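You operate a simulated robot arm through the tools that you are given. There is no shell and no other tool.

The job below is to be done with a simulated robot arm. You get a single attempt, and the scene is never put back.

Task
Stand the red and blue forks in their own colour holes, lid on, heat off.

Only the result counts: the job must be done as asked and must still hold three seconds after the hand-in. Knocking over, shifting, dropping, spilling or breaking anything else fails it. A push-on lid holds only when it is set on centred and level and pressed home; a screw cap is set on level and turned clockwise until tight.

Robot
A 7-joint arm with a two-finger gripper, fixed in place. Base frame: the origin is at the foot of the arm, x ahead of it, y to its left, z up; the work surface is at about z = 0. Units: mm, degrees, N and s.
With the tool pointing down near the work surface it reaches from about 160 to 380 mm from the base axis. Its first joint turns from -72.0 to 72.0 degrees. Payload 0.6 kg.
The tool frame sits at the grasp point between the pads (the TCP): z along the fingers, y along the line on which they close. The tips reach 22 mm beyond it. The gripper opens to 92 mm; its body begins 65 mm behind the TCP.
Orientation is that of the tool frame in the base frame, as [roll, pitch, yaw] about the fixed x, y, z axes, in that order (R = Rz(yaw) Ry(pitch) Rx(roll)). With the fingers straight down and closing along the base's y, the tool's x points along the base's -x, its y along +y and its z along -z.

Tools
- The arm moves only by the tool nudge_tool. Its argument "motion" is text: rows parted by semicolons, each of 7 numbers parted by spaces: the shift along the tool's x, y, z in units of 300 mm (1.0 is 300 mm), then the turn, a rotation vector about the tool's x, y, z in units of 180 degrees (1.0 is 180 degrees), then the gripper command, from -1 (fully open) to 1 (shut), values between in proportion. In form: dx dy dz ax ay az fingers; .... A call has 1 to 20 rows; each row is the pose to reach, as a shift and turn from the pose commanded when the call began, along the tool's axes at that moment. A call with a number of a shift or a turn outside -1 to 1 is refused whole. A row lasts 0.2 s, in which the tool goes at most 50 mm and 8.6 degrees; a call with a longer step from one row to the next is refused whole, and so is a gripper value outside its range. A pose out of reach is approached as far as the arm can. The call stops where the force on the tool passes 40 N (or 10 N more than at its start, if that is more) or the arm is blocked; 0.2 s more then pass. Each finger travels about 59.9 mm/s and halts on what it meets, pressing with about 26 N; the grip force reading is that of the motor and also rises with nothing between the fingers. The clock runs only during rows and for 0.2 s after the last one: add rows that repeat a pose to give the fingers time. It gives the time, the measured TCP pose, the force on the tool (base axes), the opening and the grip force at its end, in the units of the frame above (readings bear some noise), with the torque about the TCP (base axes, N m) and any sound that the robot's microphone picked up, and new pictures: "pictures" is both (left out), scene, wrist or none.
- Cameras (640 x 400 px; columns grow to the right, rows downward): "scene" is fixed at [66.1, -281.1, 407.5]; the picture's right is [0.65, -0.76, 0.00], its down [-0.41, -0.35, -0.84] and it looks along [0.64, 0.55, -0.54] (base axes); focal length 244 px, centre (320, 200). "wrist" rides on the gripper at [71, 19, -102] in the tool frame; the picture's right is [-0.26, 0.97, 0.00], its down [-0.75, -0.20, -0.63] and it looks along [-0.60, -0.16, 0.78] (tool axes); focal length 280 px, centre (320, 200). There is no depth. A picture from a camera that has moved, and an enlarged one, comes with that camera's place and axes in the base frame and with its lens.
- enlarge(camera, box): a new picture of the part [left, top, right, bottom] of that camera's present view, enlarged. No time passes.
- close_job(): hands the job in; it is judged then, once.

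Nothing tells you positions but the pictures and the camera data. Unless the task says otherwise, let go and move clear before handing in.

The tools are called after "Call:" as name(argument=value, ...) on one line, values as JSON. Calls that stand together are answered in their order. nudge_tool: Moves the arm, as the interface text tells. Its arguments: {"type":"object","properties":{"motion":{"type":"string"},"pictures":{"type":"string","enum":["both","scene","wrist","none"]}},"required":["motion"]} The other tools are called the same way: enlarge (camera, box) takes an enlarged picture of a part of a camera's view; close_job () hands the job in.

At the start:

```text
time_s: 0.0
tool_pos: [210.9, 131.7, 296.5]
ee_rot: [179.9, 0.1, -180.0]
ft_force: [-0.2, -0.1, 0.1]
torque: [-0.02, 0.02, -0.02]
opening: 91.9
grasp_force: 0.0
```

scene: 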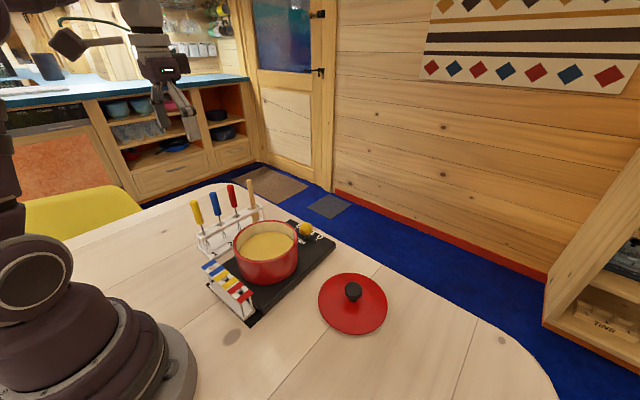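
wrist: 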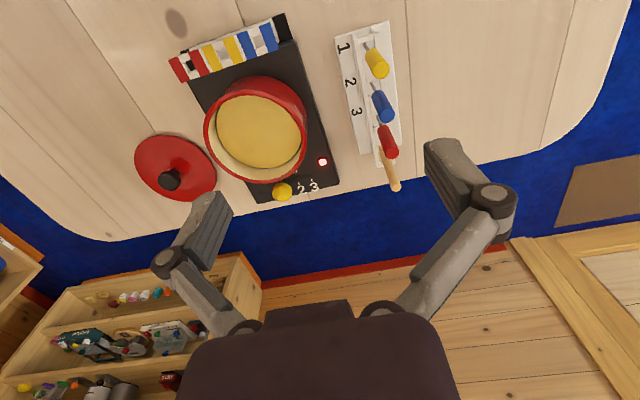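

I see a red fondue pot on a black hotplate with a yellow knob and a red light. Coloured forks stand in a white rack, there is a colour-striped holder beside the pot, and the red lid lies on the table. I'll look closer before moving.

Call:
enlarge(camera="scene", box=[180, 160, 400, 340])

Call:
enlarge(camera="wrist", box=[120, 0, 420, 210])

Call:
enlarge(camera="scene", box=[185, 170, 275, 260])

Call:
enlarge(camera="scene", box=[195, 250, 275, 330])

Call:
enlarge(camera="scene", box=[270, 205, 350, 265])

```text
2.22 times, centred on (290, 250) of scene
camera zoom: at [66.1, -281.1, 407.5], right [0.65, -0.76, 0.0], down [-0.41, -0.35, -0.84], along [0.64, 0.55, -0.54], focal length 542 px, centre (387, 89)
```

zoom: 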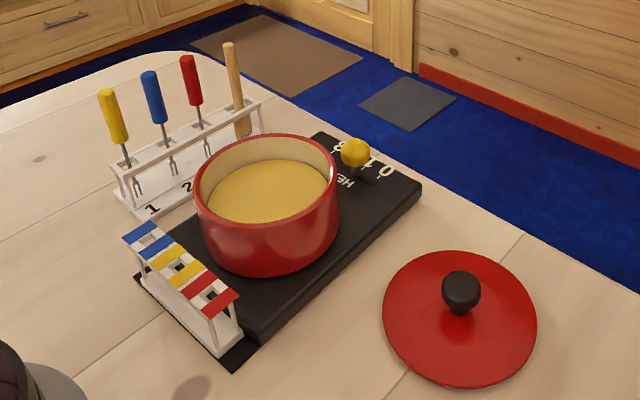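

```text
1.90 times, centred on (270, 105) of wrist
camera zoom: at [140.0, 149.8, 397.5], right [0.26, 0.97, 0.0], down [0.75, -0.2, 0.63], along [0.6, -0.16, -0.78], focal length 534 px, centre (415, 381)
```

zoom: 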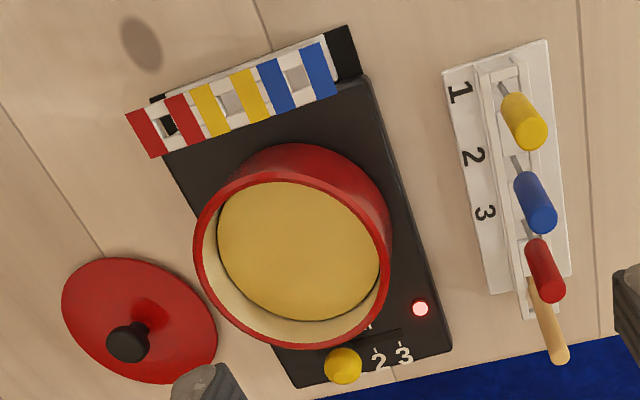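

```text
4.44 times, centred on (230, 215) of scene
camera zoom: at [66.1, -281.1, 407.5], right [0.65, -0.76, 0.0], down [-0.41, -0.35, -0.84], along [0.64, 0.55, -0.54], focal length 1085 px, centre (720, 133)
```

zoom: 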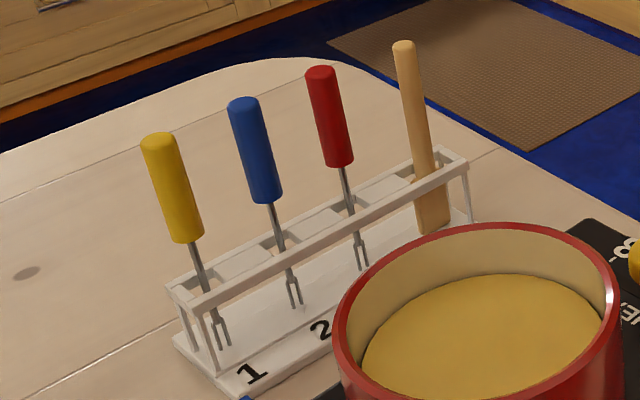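

```text
5.00 times, centred on (235, 290) of scene
camera zoom: at [66.1, -281.1, 407.5], right [0.65, -0.76, 0.0], down [-0.41, -0.35, -0.84], along [0.64, 0.55, -0.54], focal length 1220 px, centre (745, -250)
```

zoom: 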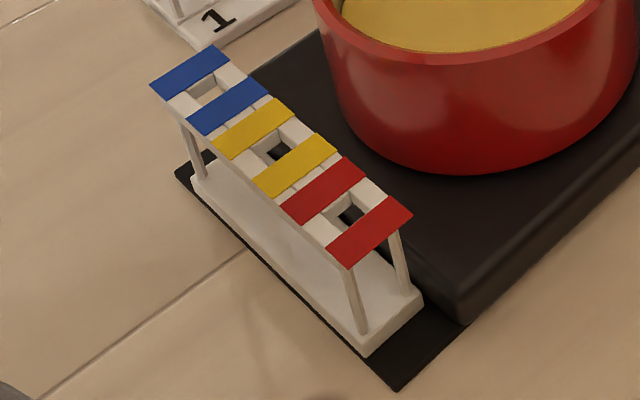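

```text
6.67 times, centred on (310, 235) of scene
camera zoom: at [66.1, -281.1, 407.5], right [0.65, -0.76, 0.0], down [-0.41, -0.35, -0.84], along [0.64, 0.55, -0.54], focal length 1627 px, centre (387, -33)
```

zoom: 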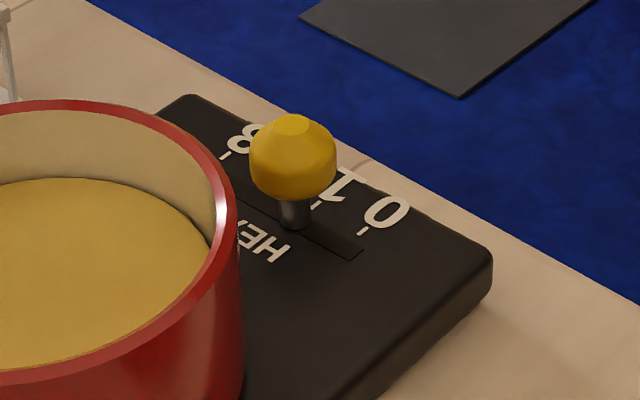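

The heat slider's yellow knob is at about (375, 27, 52) and sits near "1", with "0" towards −y. The lid knob is at about (318, −143, 36), the pot centre about (269, 31), and the forks stand along y≈185. The coloured holder runs along x≈175. I'll move over the pot for a closer view.

Call:
nudge_tool(motion="-0.0743 -0.0873 0.0638 0 0 0 -1; -0.1485 -0.1745 0.1275 0 0 0 -1; -0.2228 -0.2618 0.1913 0 0 0 -1; -0.297 -0.349 0.255 0 0 0 -1; -0.297 -0.349 0.255 0 0 0 -1")

```text
time_s: 1.2
tool_pos: [299.9, 27.7, 218.6]
ee_rot: [-179.9, 0.0, 180.0]
ft_force: [-0.6, -0.2, 0.3]
torque: [0.0, 0.01, 0.0]
opening: 91.9
grasp_force: 0.1
camera wrist: at [228.6, 45.4, 320.1], right [0.26, 0.97, 0.0], down [0.75, -0.2, 0.63], along [0.6, -0.16, -0.78], focal length 280 px, centre (320, 200)
```

scene: 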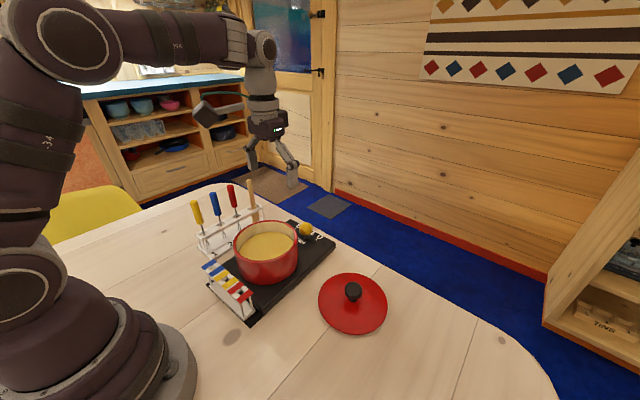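
wrist: 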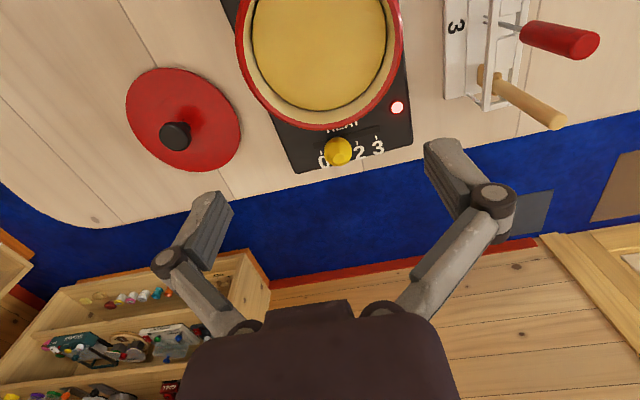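

The view from above is clear, and the slider knob is near "1". I'll zoom in on it and on the other parts.

Call:
enlarge(camera="wrist", box=[260, 80, 430, 190])

Call:
enlarge(camera="wrist", box=[110, 50, 270, 190])

Call:
enlarge(camera="wrist", box=[430, 0, 610, 140])

Call:
enlarge(camera="scene", box=[310, 260, 400, 345])

```text
3.64 times, centred on (345, 135) of wrist
camera zoom: at [228.6, 45.4, 320.1], right [0.26, 0.97, 0.0], down [0.75, -0.2, 0.63], along [0.6, -0.16, -0.78], focal length 1020 px, centre (229, 436)
```

zoom: 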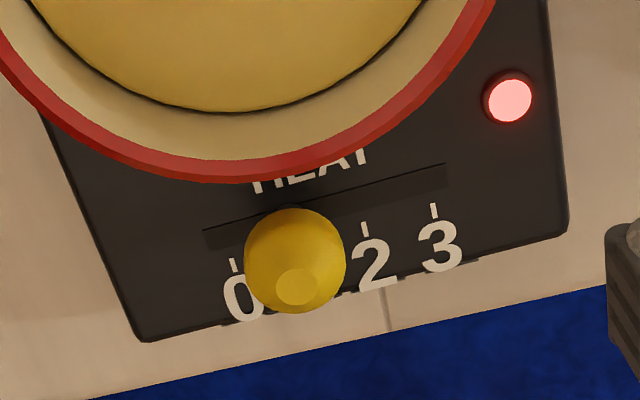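

```text
2.86 times, centred on (190, 120) of wrist
camera zoom: at [228.6, 45.4, 320.1], right [0.26, 0.97, 0.0], down [0.75, -0.2, 0.63], along [0.6, -0.16, -0.78], focal length 801 px, centre (691, 429)
```

zoom: 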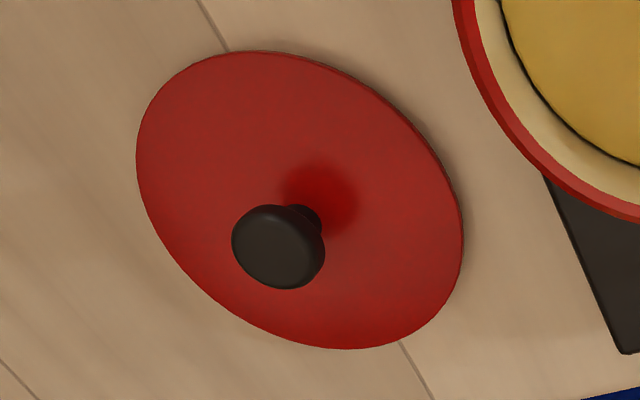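

```text
2.86 times, centred on (520, 70) of wrist
camera zoom: at [228.6, 45.4, 320.1], right [0.26, 0.97, 0.0], down [0.75, -0.2, 0.63], along [0.6, -0.16, -0.78], focal length 801 px, centre (-251, 571)
```

zoom: 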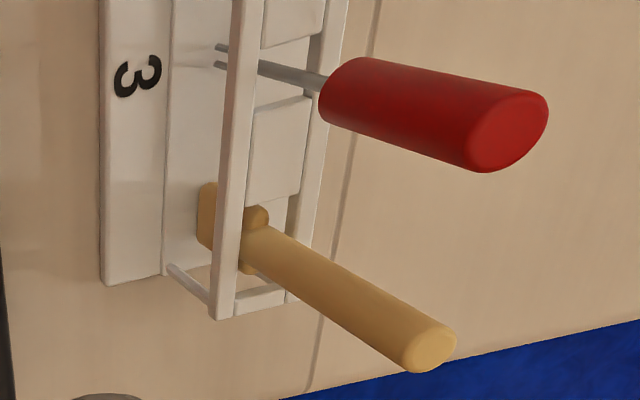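

```text
4.71 times, centred on (355, 302) of scene
camera zoom: at [66.1, -281.1, 407.5], right [0.65, -0.76, 0.0], down [-0.41, -0.35, -0.84], along [0.64, 0.55, -0.54], focal length 1148 px, centre (155, -282)
```

zoom: 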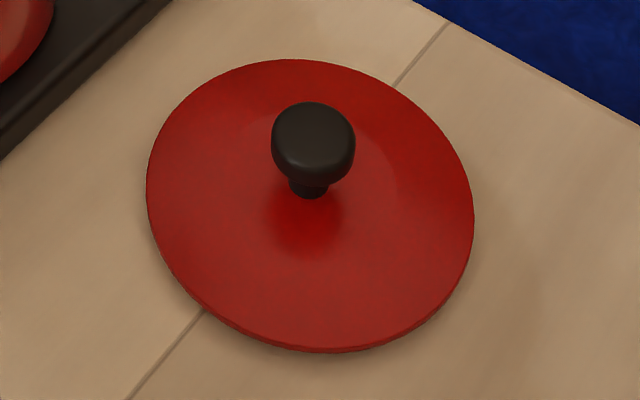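

The knob at (375, 26) sits on "1", and "0" is at y≈4.5, which is the end of the slot. I'll move above the knob with the fingers open.

Call:
nudge_tool(motion="-0.0823 -0.0016 0.1 0 0 0 -1; -0.1647 -0.0031 0.22 0 0 0 -1; -0.247 -0.0047 0.34 0 0 0 -1; -0.247 -0.0047 0.362 0 0 0 -1; -0.247 -0.0047 0.362 0 0 0 -1")

```text
time_s: 2.4
tool_pos: [373.7, 25.0, 111.2]
ee_rot: [180.0, 0.0, -179.9]
ft_force: [-0.7, 0.4, -0.2]
torque: [-0.02, 0.02, 0.02]
opening: 92.3
grasp_force: 0.0
camera wrist: at [302.7, 43.4, 212.1], right [0.26, 0.97, 0.0], down [0.75, -0.2, 0.63], along [0.6, -0.16, -0.78], focal length 280 px, centre (320, 200)
```

scene: 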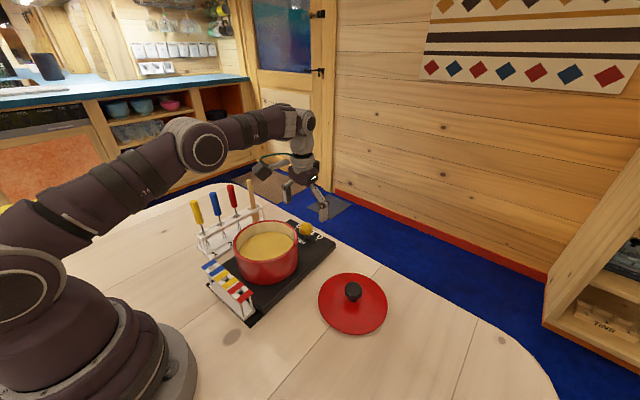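
wrist: 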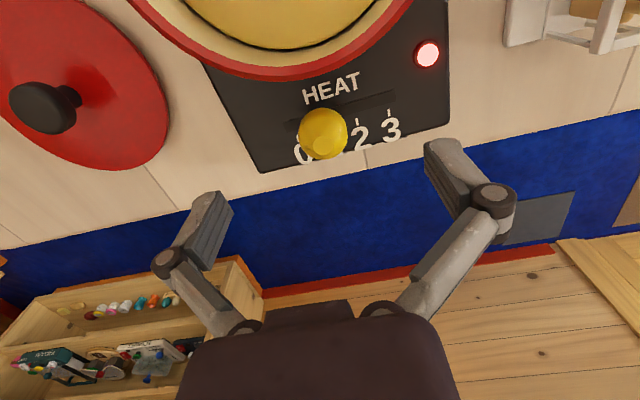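

The knob is centred under the tool at about (375.5, 26). I'll lower around it.

Call:
nudge_tool(motion="-0.004 0.003 0.06 0 0 0 -1; -0.004 0.003 0.12 0 0 0 -1; -0.004 0.003 0.18 0 0 0 -1; -0.004 0.003 0.18 0 0 0 -1")

```text
time_s: 3.4
tool_pos: [374.6, 26.9, 56.9]
ee_rot: [-179.9, 0.1, -179.9]
ft_force: [-0.8, -0.5, 0.3]
torque: [-0.02, 0.0, 0.03]
opening: 91.9
grasp_force: 0.0
camera wrist: at [304.2, 45.2, 158.8], right [0.26, 0.97, 0.0], down [0.75, -0.2, 0.63], along [0.6, -0.16, -0.78], focal length 280 px, centre (320, 200)
```

scene: 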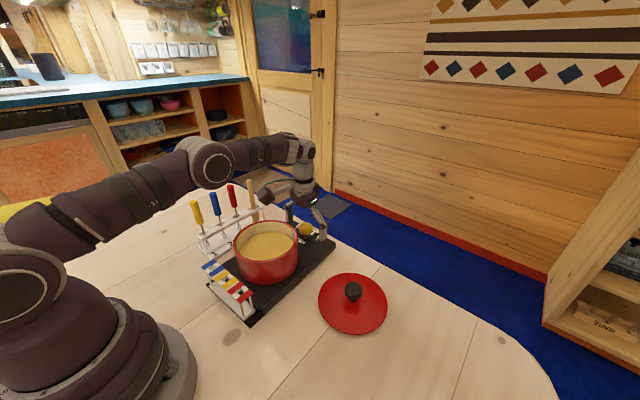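
wrist: 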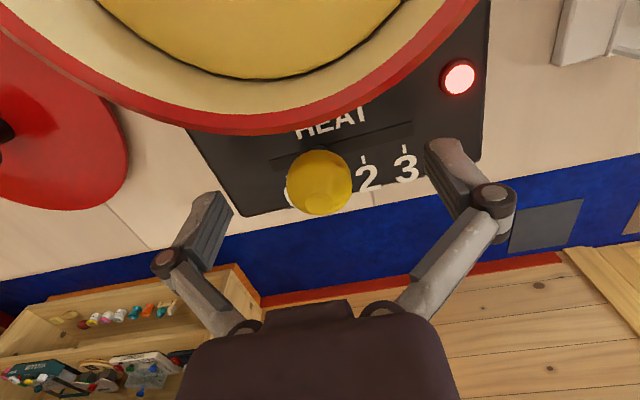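

The knob is between the fingers. I'll close on it.

Call:
nudge_tool(motion="0 0 0 0 0 0 0; 0 0 0 0 0 0 0.2; 0 0 0 0 0 0 0.5; 0 0 0 0 0 0 0.5")

```text
time_s: 4.4
tool_pos: [375.6, 26.8, 57.4]
ee_rot: [-180.0, 0.0, 180.0]
ft_force: [-1.3, 0.3, 3.4]
torque: [0.03, 0.03, 0.01]
opening: 28.6
grasp_force: 26.8
camera wrist: at [304.2, 45.1, 159.1], right [0.26, 0.97, 0.0], down [0.75, -0.2, 0.63], along [0.6, -0.16, -0.78], focal length 280 px, centre (320, 200)
```

scene: 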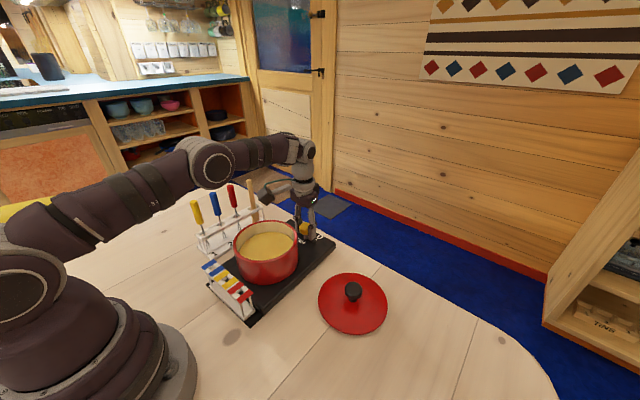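
wrist: 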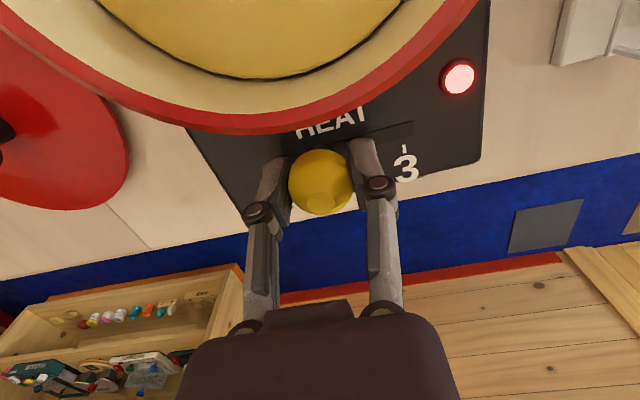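

I have the knob, with the opening at 28.6. I'll slide it −y by 22 mm towards "0".

Call:
nudge_tool(motion="0 -0.015 0 0 0 0 0.5; 0 -0.03 0 0 0 0 0.5; 0 -0.045 0 0 0 0 0.5; 0 -0.06 0 0 0 0 0.5; 0 -0.0737 0 0 0 0 0.5; 0 -0.0737 0 0 0 0 0.5")

```text
time_s: 5.8
tool_pos: [375.2, 4.2, 57.8]
ee_rot: [-180.0, 0.1, 180.0]
ft_force: [11.3, 0.2, 0.4]
torque: [0.02, -0.16, 0.0]
opening: 28.7
grasp_force: 25.9
camera wrist: at [304.3, 22.4, 159.1], right [0.26, 0.97, 0.0], down [0.75, -0.2, 0.63], along [0.6, -0.16, -0.78], focal length 280 px, centre (320, 200)
```

scene: 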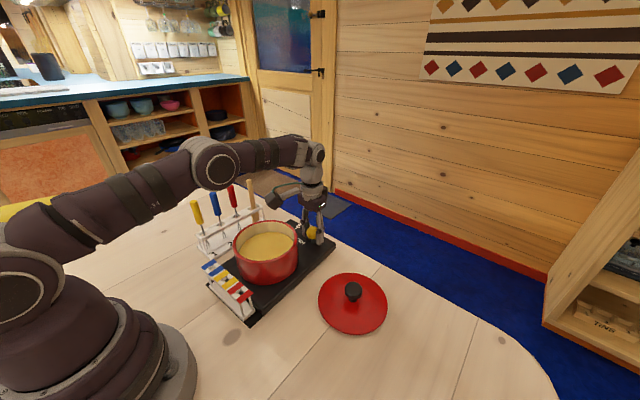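
wrist: 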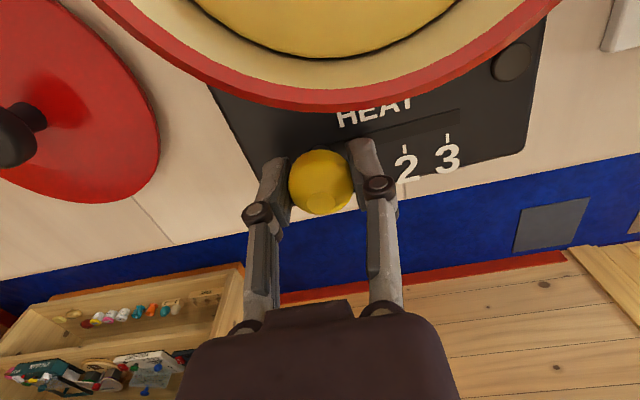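

The light has gone off. I'll ease the sideways load in x and check for the end stop with a small extra slide.

Call:
nudge_tool(motion="-0.0033 0 0 0 0 0 0.5; -0.0033 -0.003 0 0 0 0 0.5; -0.0033 -0.005 0 0 0 0 0.5; -0.0033 -0.005 0 0 0 0 0.5", pictures="wrist")

```text
time_s: 6.8
tool_pos: [376.0, 2.1, 57.2]
ee_rot: [180.0, 0.0, 180.0]
ft_force: [-3.3, 9.3, -0.3]
torque: [0.05, 0.1, -0.05]
opening: 28.5
grasp_force: 25.8
camera wrist: at [305.6, 20.2, 158.6], right [0.26, 0.96, 0.0], down [0.75, -0.2, 0.63], along [0.6, -0.16, -0.78], focal length 280 px, centre (320, 200)
```

wrist: 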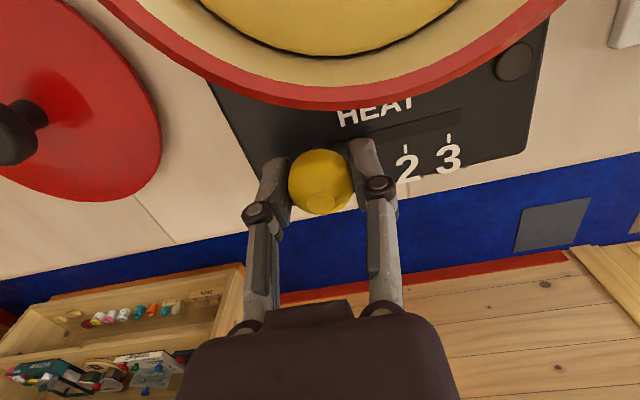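

The knob is at its end stop and the light is off. I'll open the fingers and rise.

Call:
nudge_tool(motion="0 0.003 0 0 0 0 0.2; 0 0.003 0 0 0 0 -0.3; 0 0.003 0 0 0 0 -0.3; 0 0.003 -0.1 0 0 0 -0.3; 0 0.003 -0.25 0 0 0 -0.3; 0 0.003 -0.4 0 0 0 -0.3; 0 0.003 -0.4 0 0 0 -0.3")

```text
time_s: 8.4
tool_pos: [366.4, 1.7, 174.4]
ee_rot: [-179.9, 0.0, 180.0]
ft_force: [0.1, -0.8, -0.1]
torque: [-0.02, -0.03, 0.02]
opening: 59.8
grasp_force: 0.0
out of reach, approached as far as the arm can: row 6, 7
camera wrist: at [295.9, 19.9, 275.9], right [0.26, 0.97, 0.0], down [0.75, -0.2, 0.62], along [0.6, -0.16, -0.78], focal length 280 px, centre (320, 200)
```

scene: 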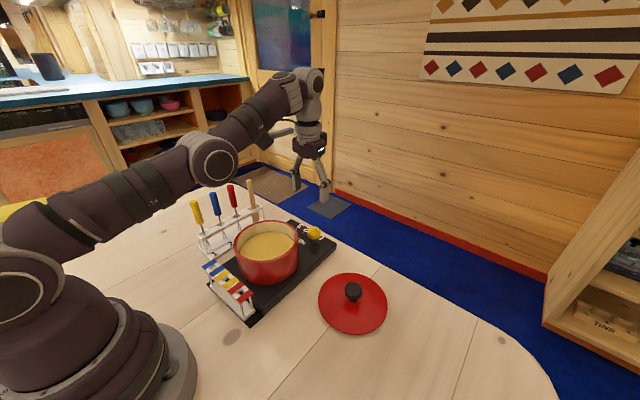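
wrist: 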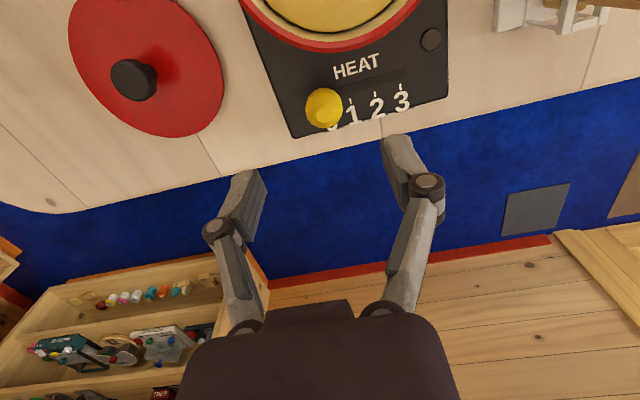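

The heat is at 0 and the light is off. Next I'll move back over the holder and pot to measure the holes and the pot rim accurately.

Call:
nudge_tool(motion="0.11 0.0286 -0.0434 0 0 0 -0.3; 0.22 0.0572 -0.0868 0 0 0 -0.6; 0.33 0.0858 -0.1302 0 0 0 -1; 0.44 0.1144 -0.1736 0 0 0 -1; 0.55 0.143 -0.217 0 0 0 -1; 0.55 0.143 -0.217 0 0 0 -1")

```text
time_s: 9.8
tool_pos: [200.7, 45.9, 239.3]
ee_rot: [180.0, 0.0, -180.0]
ft_force: [-0.6, 0.1, 0.0]
torque: [-0.02, 0.0, -0.03]
opening: 92.0
grasp_force: 0.0
camera wrist: at [130.1, 64.3, 340.3], right [0.26, 0.96, 0.0], down [0.75, -0.2, 0.63], along [0.6, -0.16, -0.78], focal length 280 px, centre (320, 200)
```

scene: 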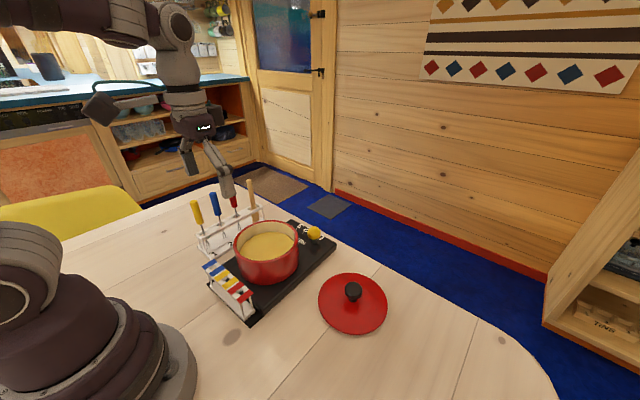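
wrist: 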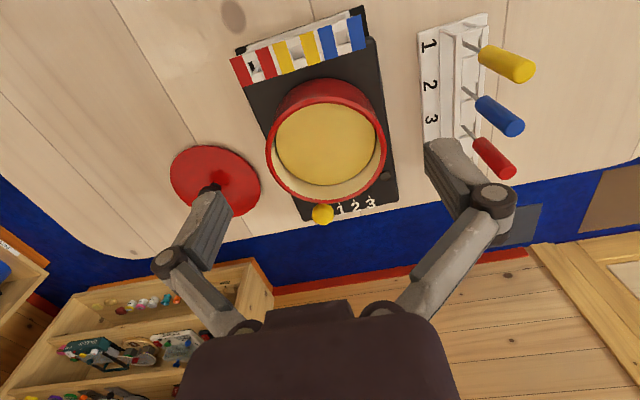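

From here I can see the holder, pot and rack. I'll enlarge each.

Call:
enlarge(camera="wrist", box=[220, 0, 380, 100])

Call:
enlarge(camera="wrist", box=[245, 60, 405, 220])

Call:
enlarge(camera="wrist", box=[405, 5, 545, 185])

Call:
enlarge(camera="scene", box=[225, 205, 310, 290])

```text
4.00 times, centred on (300, 50) of wrist
camera zoom: at [130.1, 64.3, 340.3], right [0.26, 0.96, 0.0], down [0.75, -0.2, 0.63], along [0.6, -0.16, -0.78], focal length 1122 px, centre (400, 800)
```

zoom: 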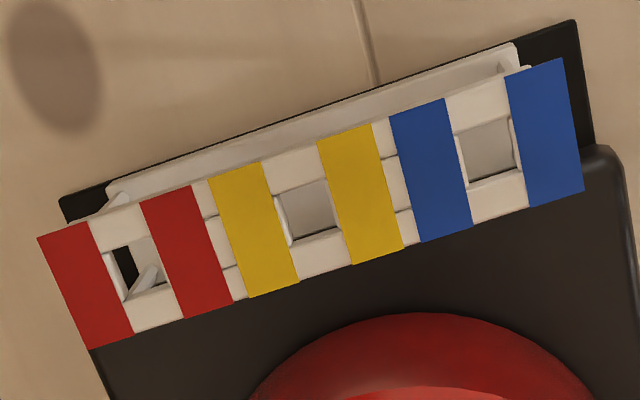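

```text
2.50 times, centred on (325, 140) of wrist
camera zoom: at [130.1, 64.3, 340.3], right [0.26, 0.96, 0.0], down [0.75, -0.2, 0.63], along [0.6, -0.16, -0.78], focal length 701 px, centre (308, 350)
```

zoom: 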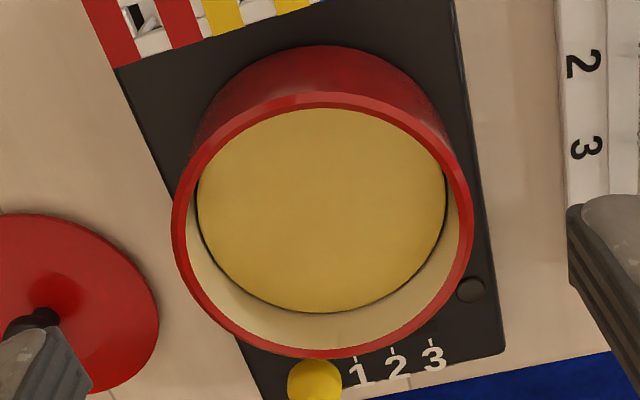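

```text
2.22 times, centred on (475, 95) of wrist
camera zoom: at [130.1, 64.3, 340.3], right [0.26, 0.96, 0.0], down [0.75, -0.2, 0.63], along [0.6, -0.16, -0.78], focal length 623 px, centre (-24, 433)
```

zoom: 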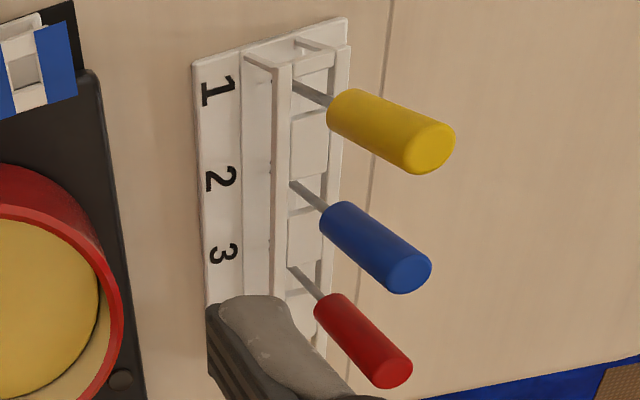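

```text
4.71 times, centred on (268, 248) of scene
camera zoom: at [66.1, -281.1, 407.5], right [0.65, -0.76, 0.0], down [-0.41, -0.35, -0.84], along [0.64, 0.55, -0.54], focal length 1148 px, centre (567, -24)
```

zoom: 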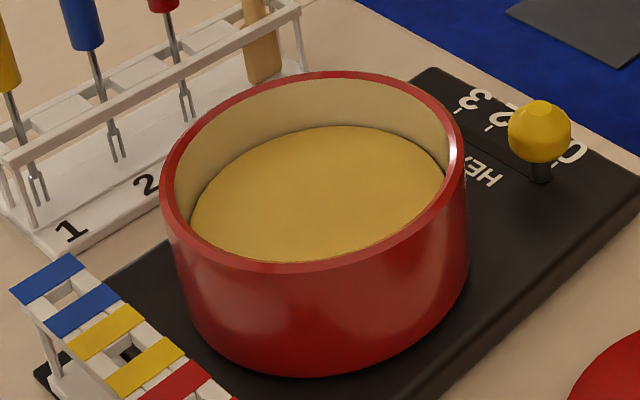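

I'll check the tines' width and orientation, and look at the pot and lid rims more closely.

Call:
enlarge(camera="scene", box=[205, 210, 245, 250])

Call:
enlarge(camera="scene", box=[205, 260, 250, 300])

Call:
enlarge(camera="wrist", box=[440, 20, 500, 70])

Call:
enlarge(camera="wrist", box=[440, 65, 500, 150])

```text
10.00 times, centred on (225, 230) of scene
camera zoom: at [66.1, -281.1, 407.5], right [0.65, -0.76, 0.0], down [-0.41, -0.35, -0.84], along [0.64, 0.55, -0.54], focal length 2440 px, centre (1270, -100)
```

zoom: 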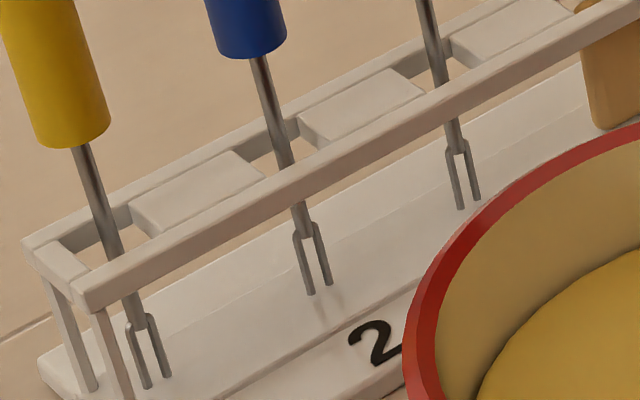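

```text
10.00 times, centred on (228, 280) of scene
camera zoom: at [66.1, -281.1, 407.5], right [0.65, -0.76, 0.0], down [-0.41, -0.35, -0.84], along [0.64, 0.55, -0.54], focal length 2440 px, centre (1245, -600)
```

zoom: 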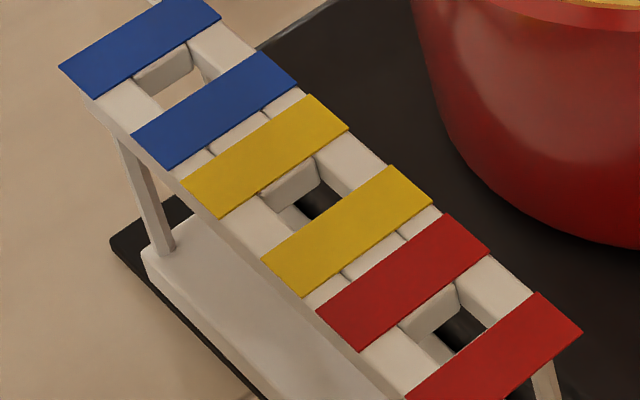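

```text
8.00 times, centred on (470, 45) of wrist
camera zoom: at [130.1, 64.3, 340.3], right [0.26, 0.96, 0.0], down [0.75, -0.2, 0.63], along [0.6, -0.16, -0.78], focal length 2243 px, centre (-880, 1440)
```

zoom: 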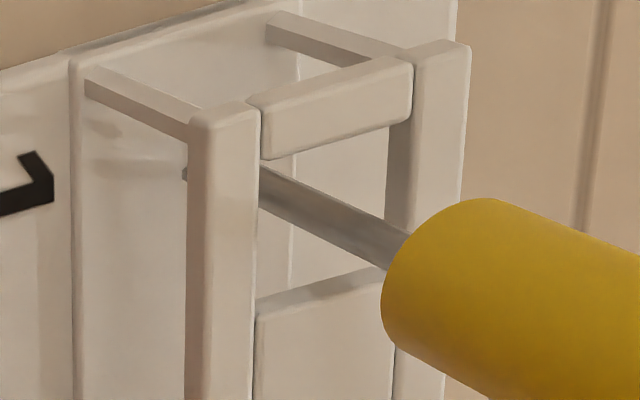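

```text
4.71 times, centred on (470, 108) of wrist
camera zoom: at [130.1, 64.3, 340.3], right [0.26, 0.96, 0.0], down [0.75, -0.2, 0.63], along [0.6, -0.16, -0.78], focal length 1320 px, centre (-386, 635)
```

zoom: 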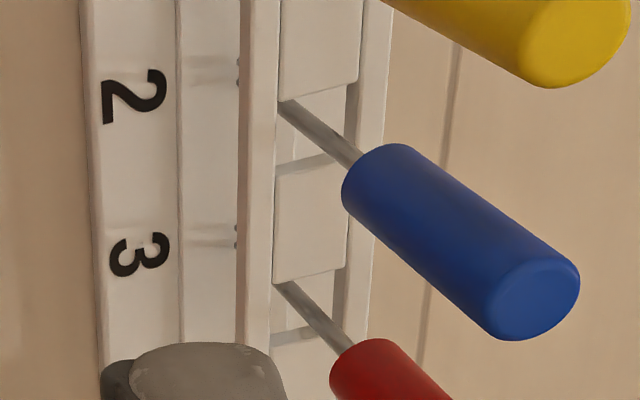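

The tines are spread along x (about 8 mm overall). I'll zoom further into the holder holes to size them.

Call:
enlarge(camera="scene", box=[208, 258, 232, 276])

Call:
enlarge(camera="scene", box=[226, 276, 250, 294])

Call:
enlarge(camera="wrist", box=[315, 10, 370, 60])

Call:
enlarge(camera="wrist", box=[225, 40, 285, 95])

```text
16.00 times, centred on (220, 267) of scene
camera zoom: at [66.1, -281.1, 407.5], right [0.65, -0.76, 0.0], down [-0.41, -0.35, -0.84], along [0.64, 0.55, -0.54], focal length 3904 px, centre (1920, -872)
```

zoom: 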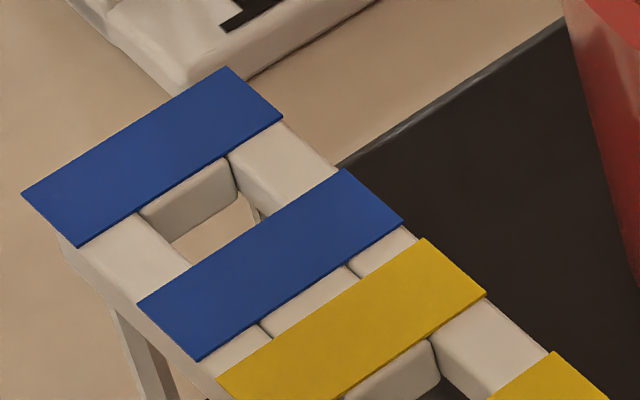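

```text
16.00 times, centred on (238, 285) of scene
camera zoom: at [66.1, -281.1, 407.5], right [0.65, -0.76, 0.0], down [-0.41, -0.35, -0.84], along [0.64, 0.55, -0.54], focal length 3904 px, centre (1632, -1160)
```

zoom: 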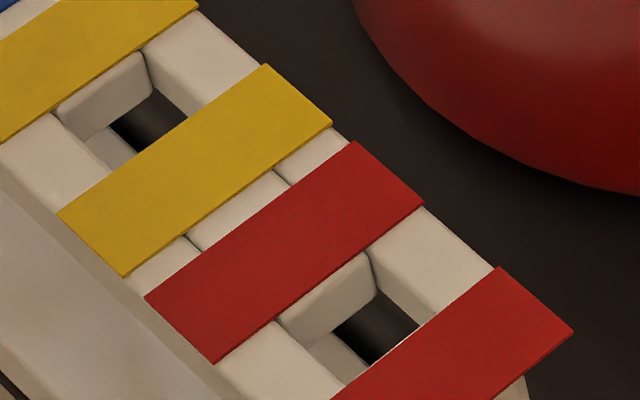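

```text
8.00 times, centred on (342, 35) of wrist
camera zoom: at [130.1, 64.3, 340.3], right [0.26, 0.96, 0.0], down [0.75, -0.2, 0.63], along [0.6, -0.16, -0.78], focal length 2243 px, centre (140, 1520)
```

zoom: 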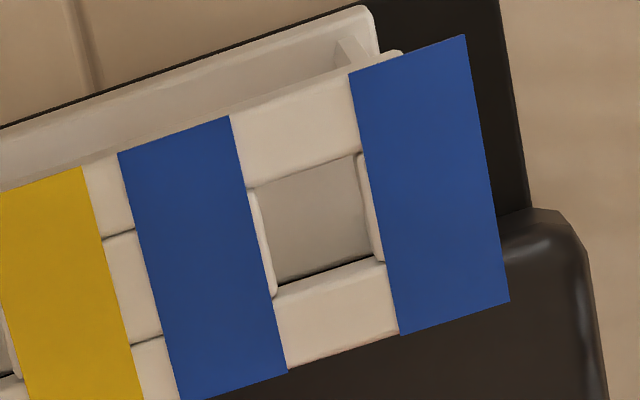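

```text
7.27 times, centred on (255, 68) of wrist
camera zoom: at [130.1, 64.3, 340.3], right [0.26, 0.96, 0.0], down [0.75, -0.2, 0.63], along [0.6, -0.16, -0.78], focal length 2039 px, centre (793, 1164)
```

zoom: 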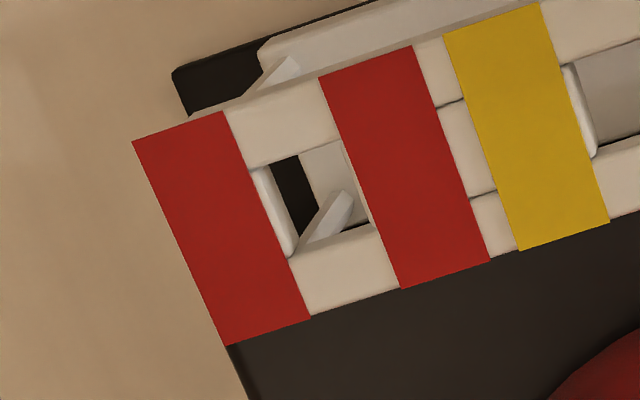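

Measurements so far:
- **Holder holes:** red at about (178, −12) and blue at about (176, 71.5), each roughly 11 × 12 mm.
- **Forks:** red at about (298, 185.5) and blue at about (257.5, 186).
- **Pot rim:** centred near (274, 32) at z≈85, radius 62.

Next is the lid, so I'll hover above its knob.

Call:
nudge_tool(motion="-0.0657 -0.1055 0.0496 0 0 0 -1; -0.1314 -0.211 0.0992 0 0 0 -1; -0.1971 -0.3165 0.1488 0 0 0 -1; -0.2629 -0.422 0.1985 0 0 0 -1; -0.3286 -0.5275 0.2481 0 0 0 -1; -0.3943 -0.633 0.2977 0 0 0 -1; -0.3943 -0.633 0.2977 0 0 0 -1")

```text
time_s: 11.4
tool_pos: [321.2, -147.5, 148.7]
ee_rot: [-180.0, 0.1, 180.0]
ft_force: [-1.3, -0.9, 0.1]
torque: [0.01, 0.02, 0.04]
opening: 92.3
grasp_force: 0.1
camera wrist: at [249.9, -128.4, 250.7], right [0.26, 0.97, 0.0], down [0.75, -0.2, 0.62], along [0.6, -0.16, -0.78], focal length 280 px, centre (320, 200)
```

scene: 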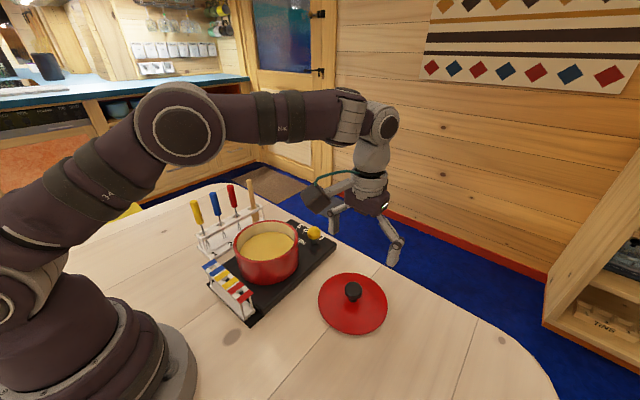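
wrist: 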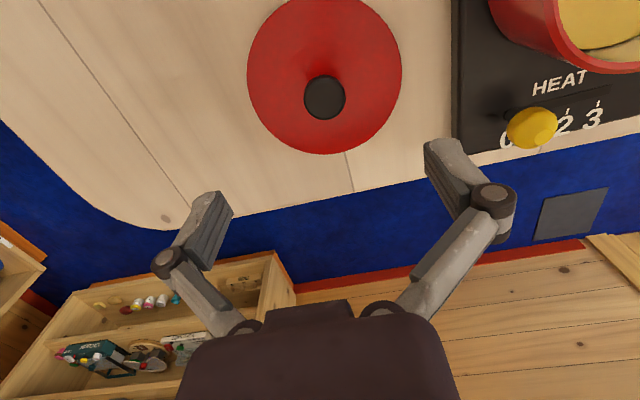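

I'm hovering over the lid. I'll zoom in to centre on the knob.

Call:
enlarge(camera="wrist", box=[235, 0, 415, 160])

Call:
enlarge(camera="scene", box=[325, 275, 385, 325])

```text
2.50 times, centred on (325, 80) of wrist
camera zoom: at [249.9, -128.4, 250.7], right [0.26, 0.97, 0.0], down [0.75, -0.2, 0.62], along [0.6, -0.16, -0.78], focal length 701 px, centre (308, 500)
```

zoom: 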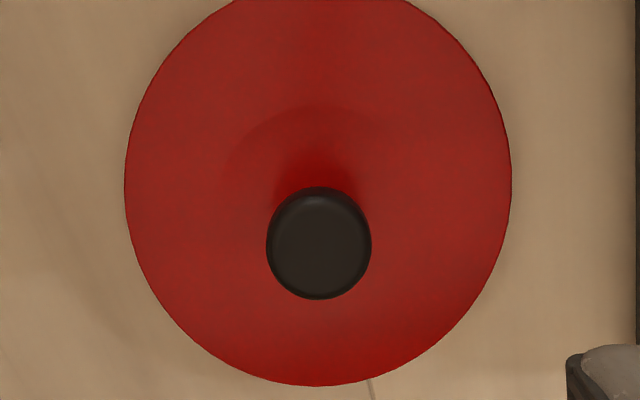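

```text
8.00 times, centred on (355, 300) of scene
camera zoom: at [66.1, -281.1, 407.5], right [0.65, -0.76, 0.0], down [-0.41, -0.35, -0.84], along [0.64, 0.55, -0.54], focal length 1952 px, centre (40, -600)
```

zoom: 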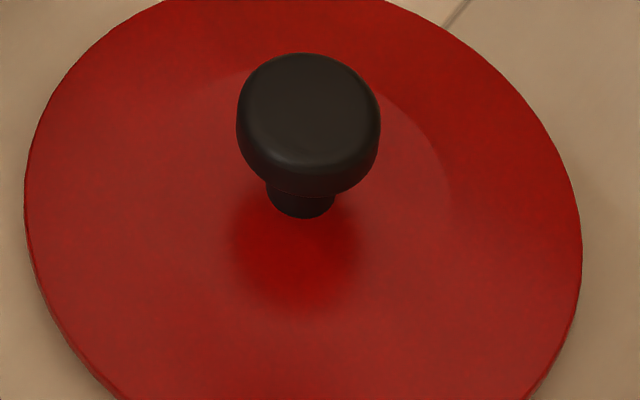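

The knob centre is at about (320.6, −144), with its head at z≈28–42 and about 32 mm across. I'll shift +3.5 mm in y and descend partway.

Call:
nudge_tool(motion="0 0.0117 0.08 0 0 0 -1; 0 0.0117 0.18 0 0 0 -1; 0 0.0117 0.28 0 0 0 -1; 0 0.0117 0.28 0 0 0 -1; 0 0.0117 0.28 0 0 0 -1")

Call:
enlarge(camera="wrist", box=[220, 60, 420, 200])

```text
time_s: 12.6
tool_pos: [320.1, -141.4, 65.8]
ee_rot: [-180.0, 0.1, 180.0]
ft_force: [0.0, 0.0, 0.6]
torque: [-0.02, 0.03, 0.0]
opening: 91.9
grasp_force: 0.0
camera wrist: at [249.9, -123.3, 167.0], right [0.26, 0.97, 0.0], down [0.75, -0.2, 0.63], along [0.6, -0.16, -0.78], focal length 280 px, centre (320, 200)
```

scene: 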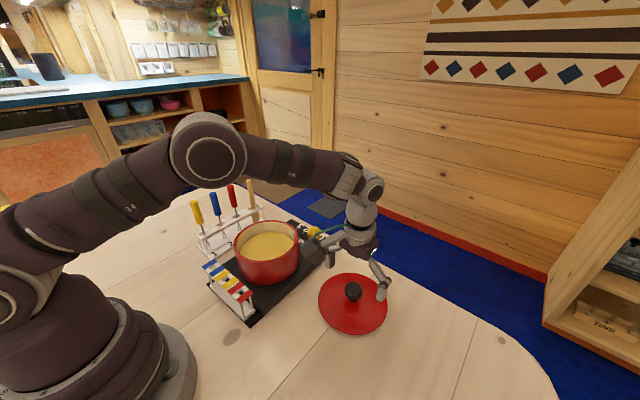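
wrist: 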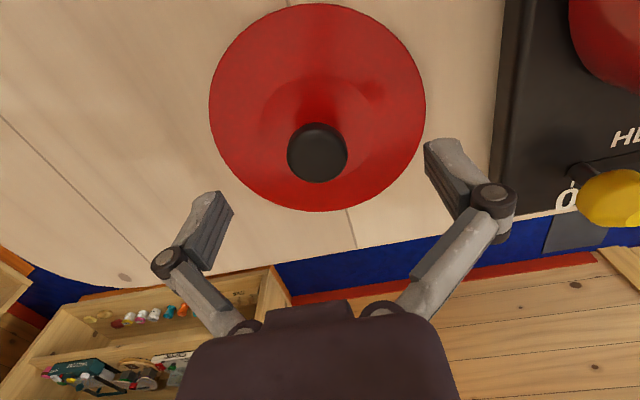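

```text
2.86 times, centred on (320, 130) of wrist
camera zoom: at [249.9, -123.3, 167.0], right [0.26, 0.97, 0.0], down [0.75, -0.2, 0.63], along [0.6, -0.16, -0.78], focal length 801 px, centre (320, 400)
```

zoom: 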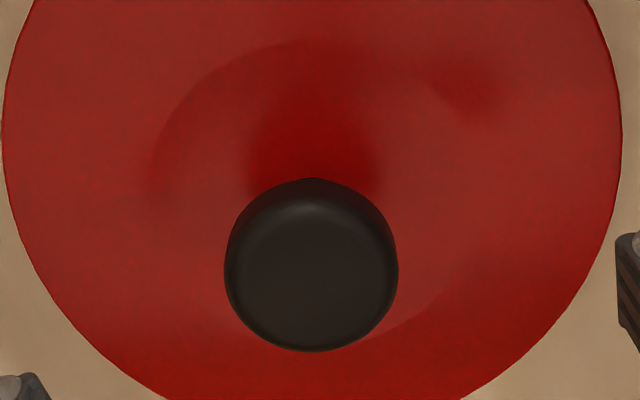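

The knob is about 1.7 mm to −y of the tool axis. I'll correct that and go down to grasp height.

Call:
nudge_tool(motion="-0.0023 -0.0057 0.03 0 0 0 -1; -0.0023 -0.0057 0.06 0 0 0 -1; -0.0023 -0.0057 0.0733 0 0 0 -1; -0.0023 -0.0057 0.0733 0 0 0 -0.5; -0.0023 -0.0057 0.0733 0 0 0 0; -0.0023 -0.0057 0.0733 0 0 0 0")

Call:
enlarge(camera="wrist", box=[220, 60, 420, 220])

Call:
enlarge(camera="scene", box=[310, 220, 410, 340])

```text
time_s: 14.0
tool_pos: [321.9, -142.8, 44.7]
ee_rot: [-180.0, 0.0, 179.9]
ft_force: [0.9, 0.3, 0.8]
torque: [-0.01, 0.02, -0.03]
opening: 46.1
grasp_force: 0.0
camera wrist: at [250.1, -125.1, 145.6], right [0.26, 0.97, 0.0], down [0.75, -0.2, 0.63], along [0.6, -0.16, -0.78], focal length 280 px, centre (320, 200)
```

scene: 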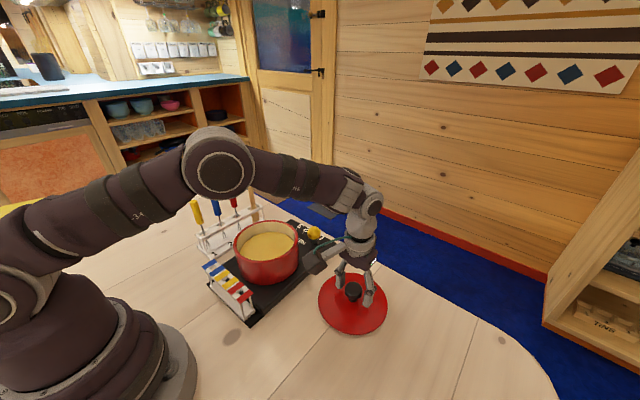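
wrist: 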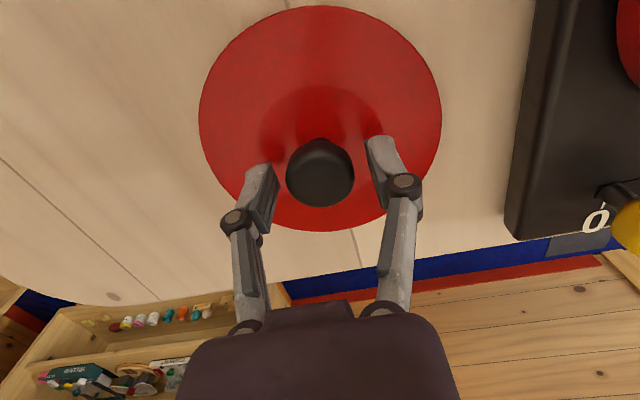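

```text
2.50 times, centred on (320, 140) of wrist
camera zoom: at [250.1, -125.1, 145.6], right [0.26, 0.97, 0.0], down [0.75, -0.2, 0.63], along [0.6, -0.16, -0.78], focal length 701 px, centre (320, 350)
```

zoom: 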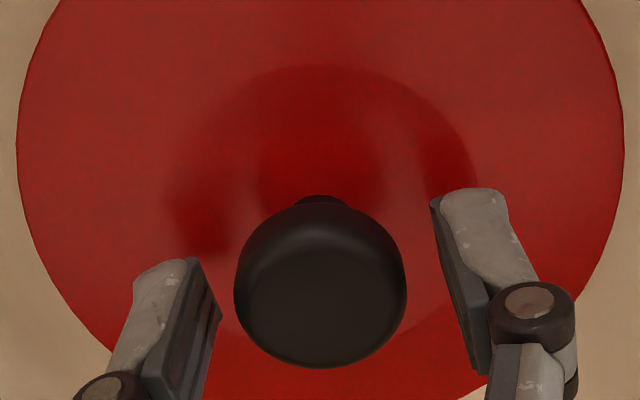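

```text
3.33 times, centred on (360, 280) of scene
camera zoom: at [66.1, -281.1, 407.5], right [0.65, -0.76, 0.0], down [-0.41, -0.35, -0.84], along [0.64, 0.55, -0.54], focal length 813 px, centre (187, -67)
```

zoom: 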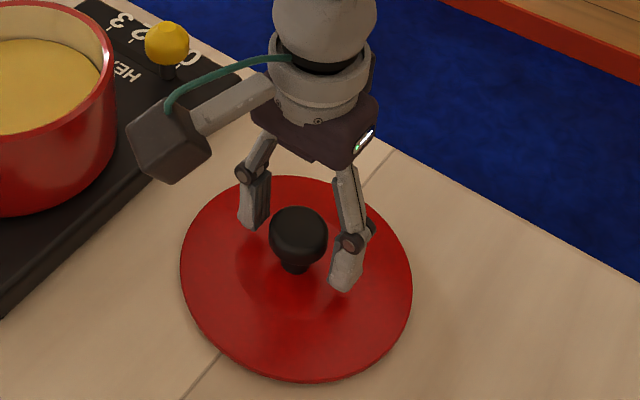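

The knob is centred between the pads. I'll go down 4 mm more and close.

Call:
nudge_tool(motion="0 0 0.0133 0 0 0 0; 0 0 0.0133 0 0 0 0.3; 0 0 0.0133 0 0 0 0.6; 0 0 0.0133 0 0 0 0.6; 0 0 0.0133 0 0 0 0.6")

Call:
enlarge(camera="wrist", box=[220, 60, 420, 220])

Call:
enlarge(camera="scene", box=[310, 220, 410, 340])

```text
time_s: 15.2
tool_pos: [320.6, -143.3, 39.6]
ee_rot: [180.0, 0.0, 179.9]
ft_force: [0.3, 0.9, 4.9]
torque: [-0.03, 0.01, 0.01]
opening: 30.4
grasp_force: 26.1
camera wrist: at [250.4, -124.6, 141.4], right [0.26, 0.97, 0.0], down [0.75, -0.2, 0.63], along [0.6, -0.16, -0.78], focal length 280 px, centre (320, 200)
```

scene: 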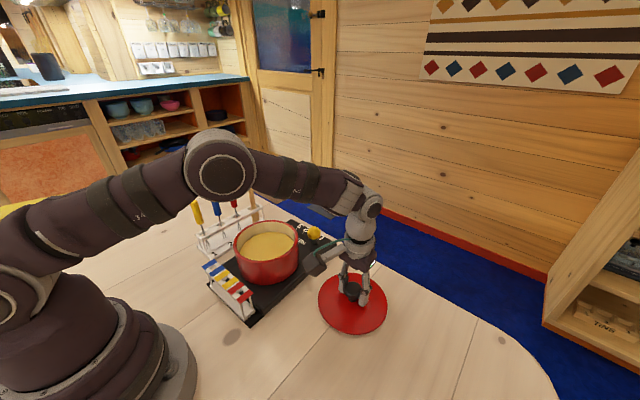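
wrist: 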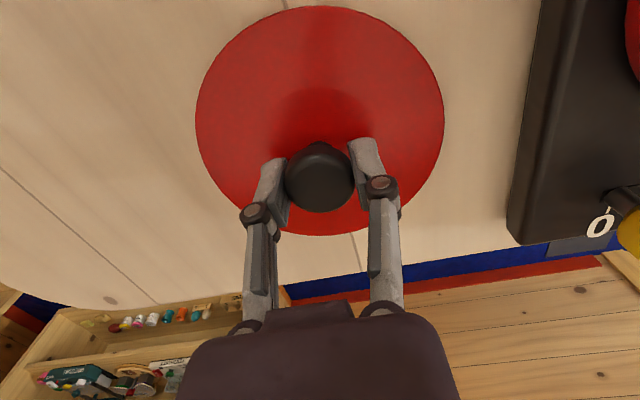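

```text
2.50 times, centred on (320, 140) of wrist
camera zoom: at [250.4, -124.6, 141.4], right [0.26, 0.97, 0.0], down [0.75, -0.2, 0.63], along [0.6, -0.16, -0.78], focal length 701 px, centre (320, 350)
```

zoom: 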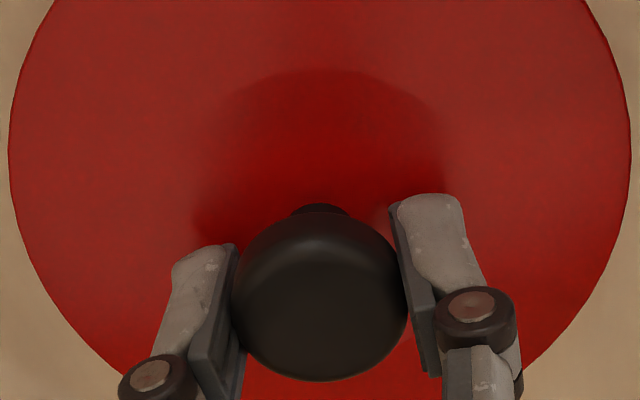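

```text
3.33 times, centred on (360, 280) of scene
camera zoom: at [66.1, -281.1, 407.5], right [0.65, -0.76, 0.0], down [-0.41, -0.35, -0.84], along [0.64, 0.55, -0.54], focal length 813 px, centre (187, -67)
```

zoom: 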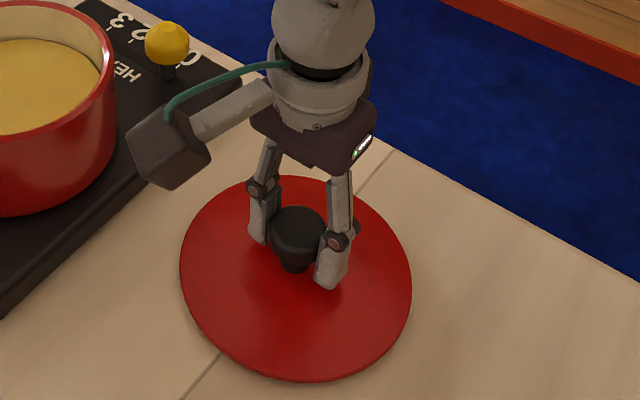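

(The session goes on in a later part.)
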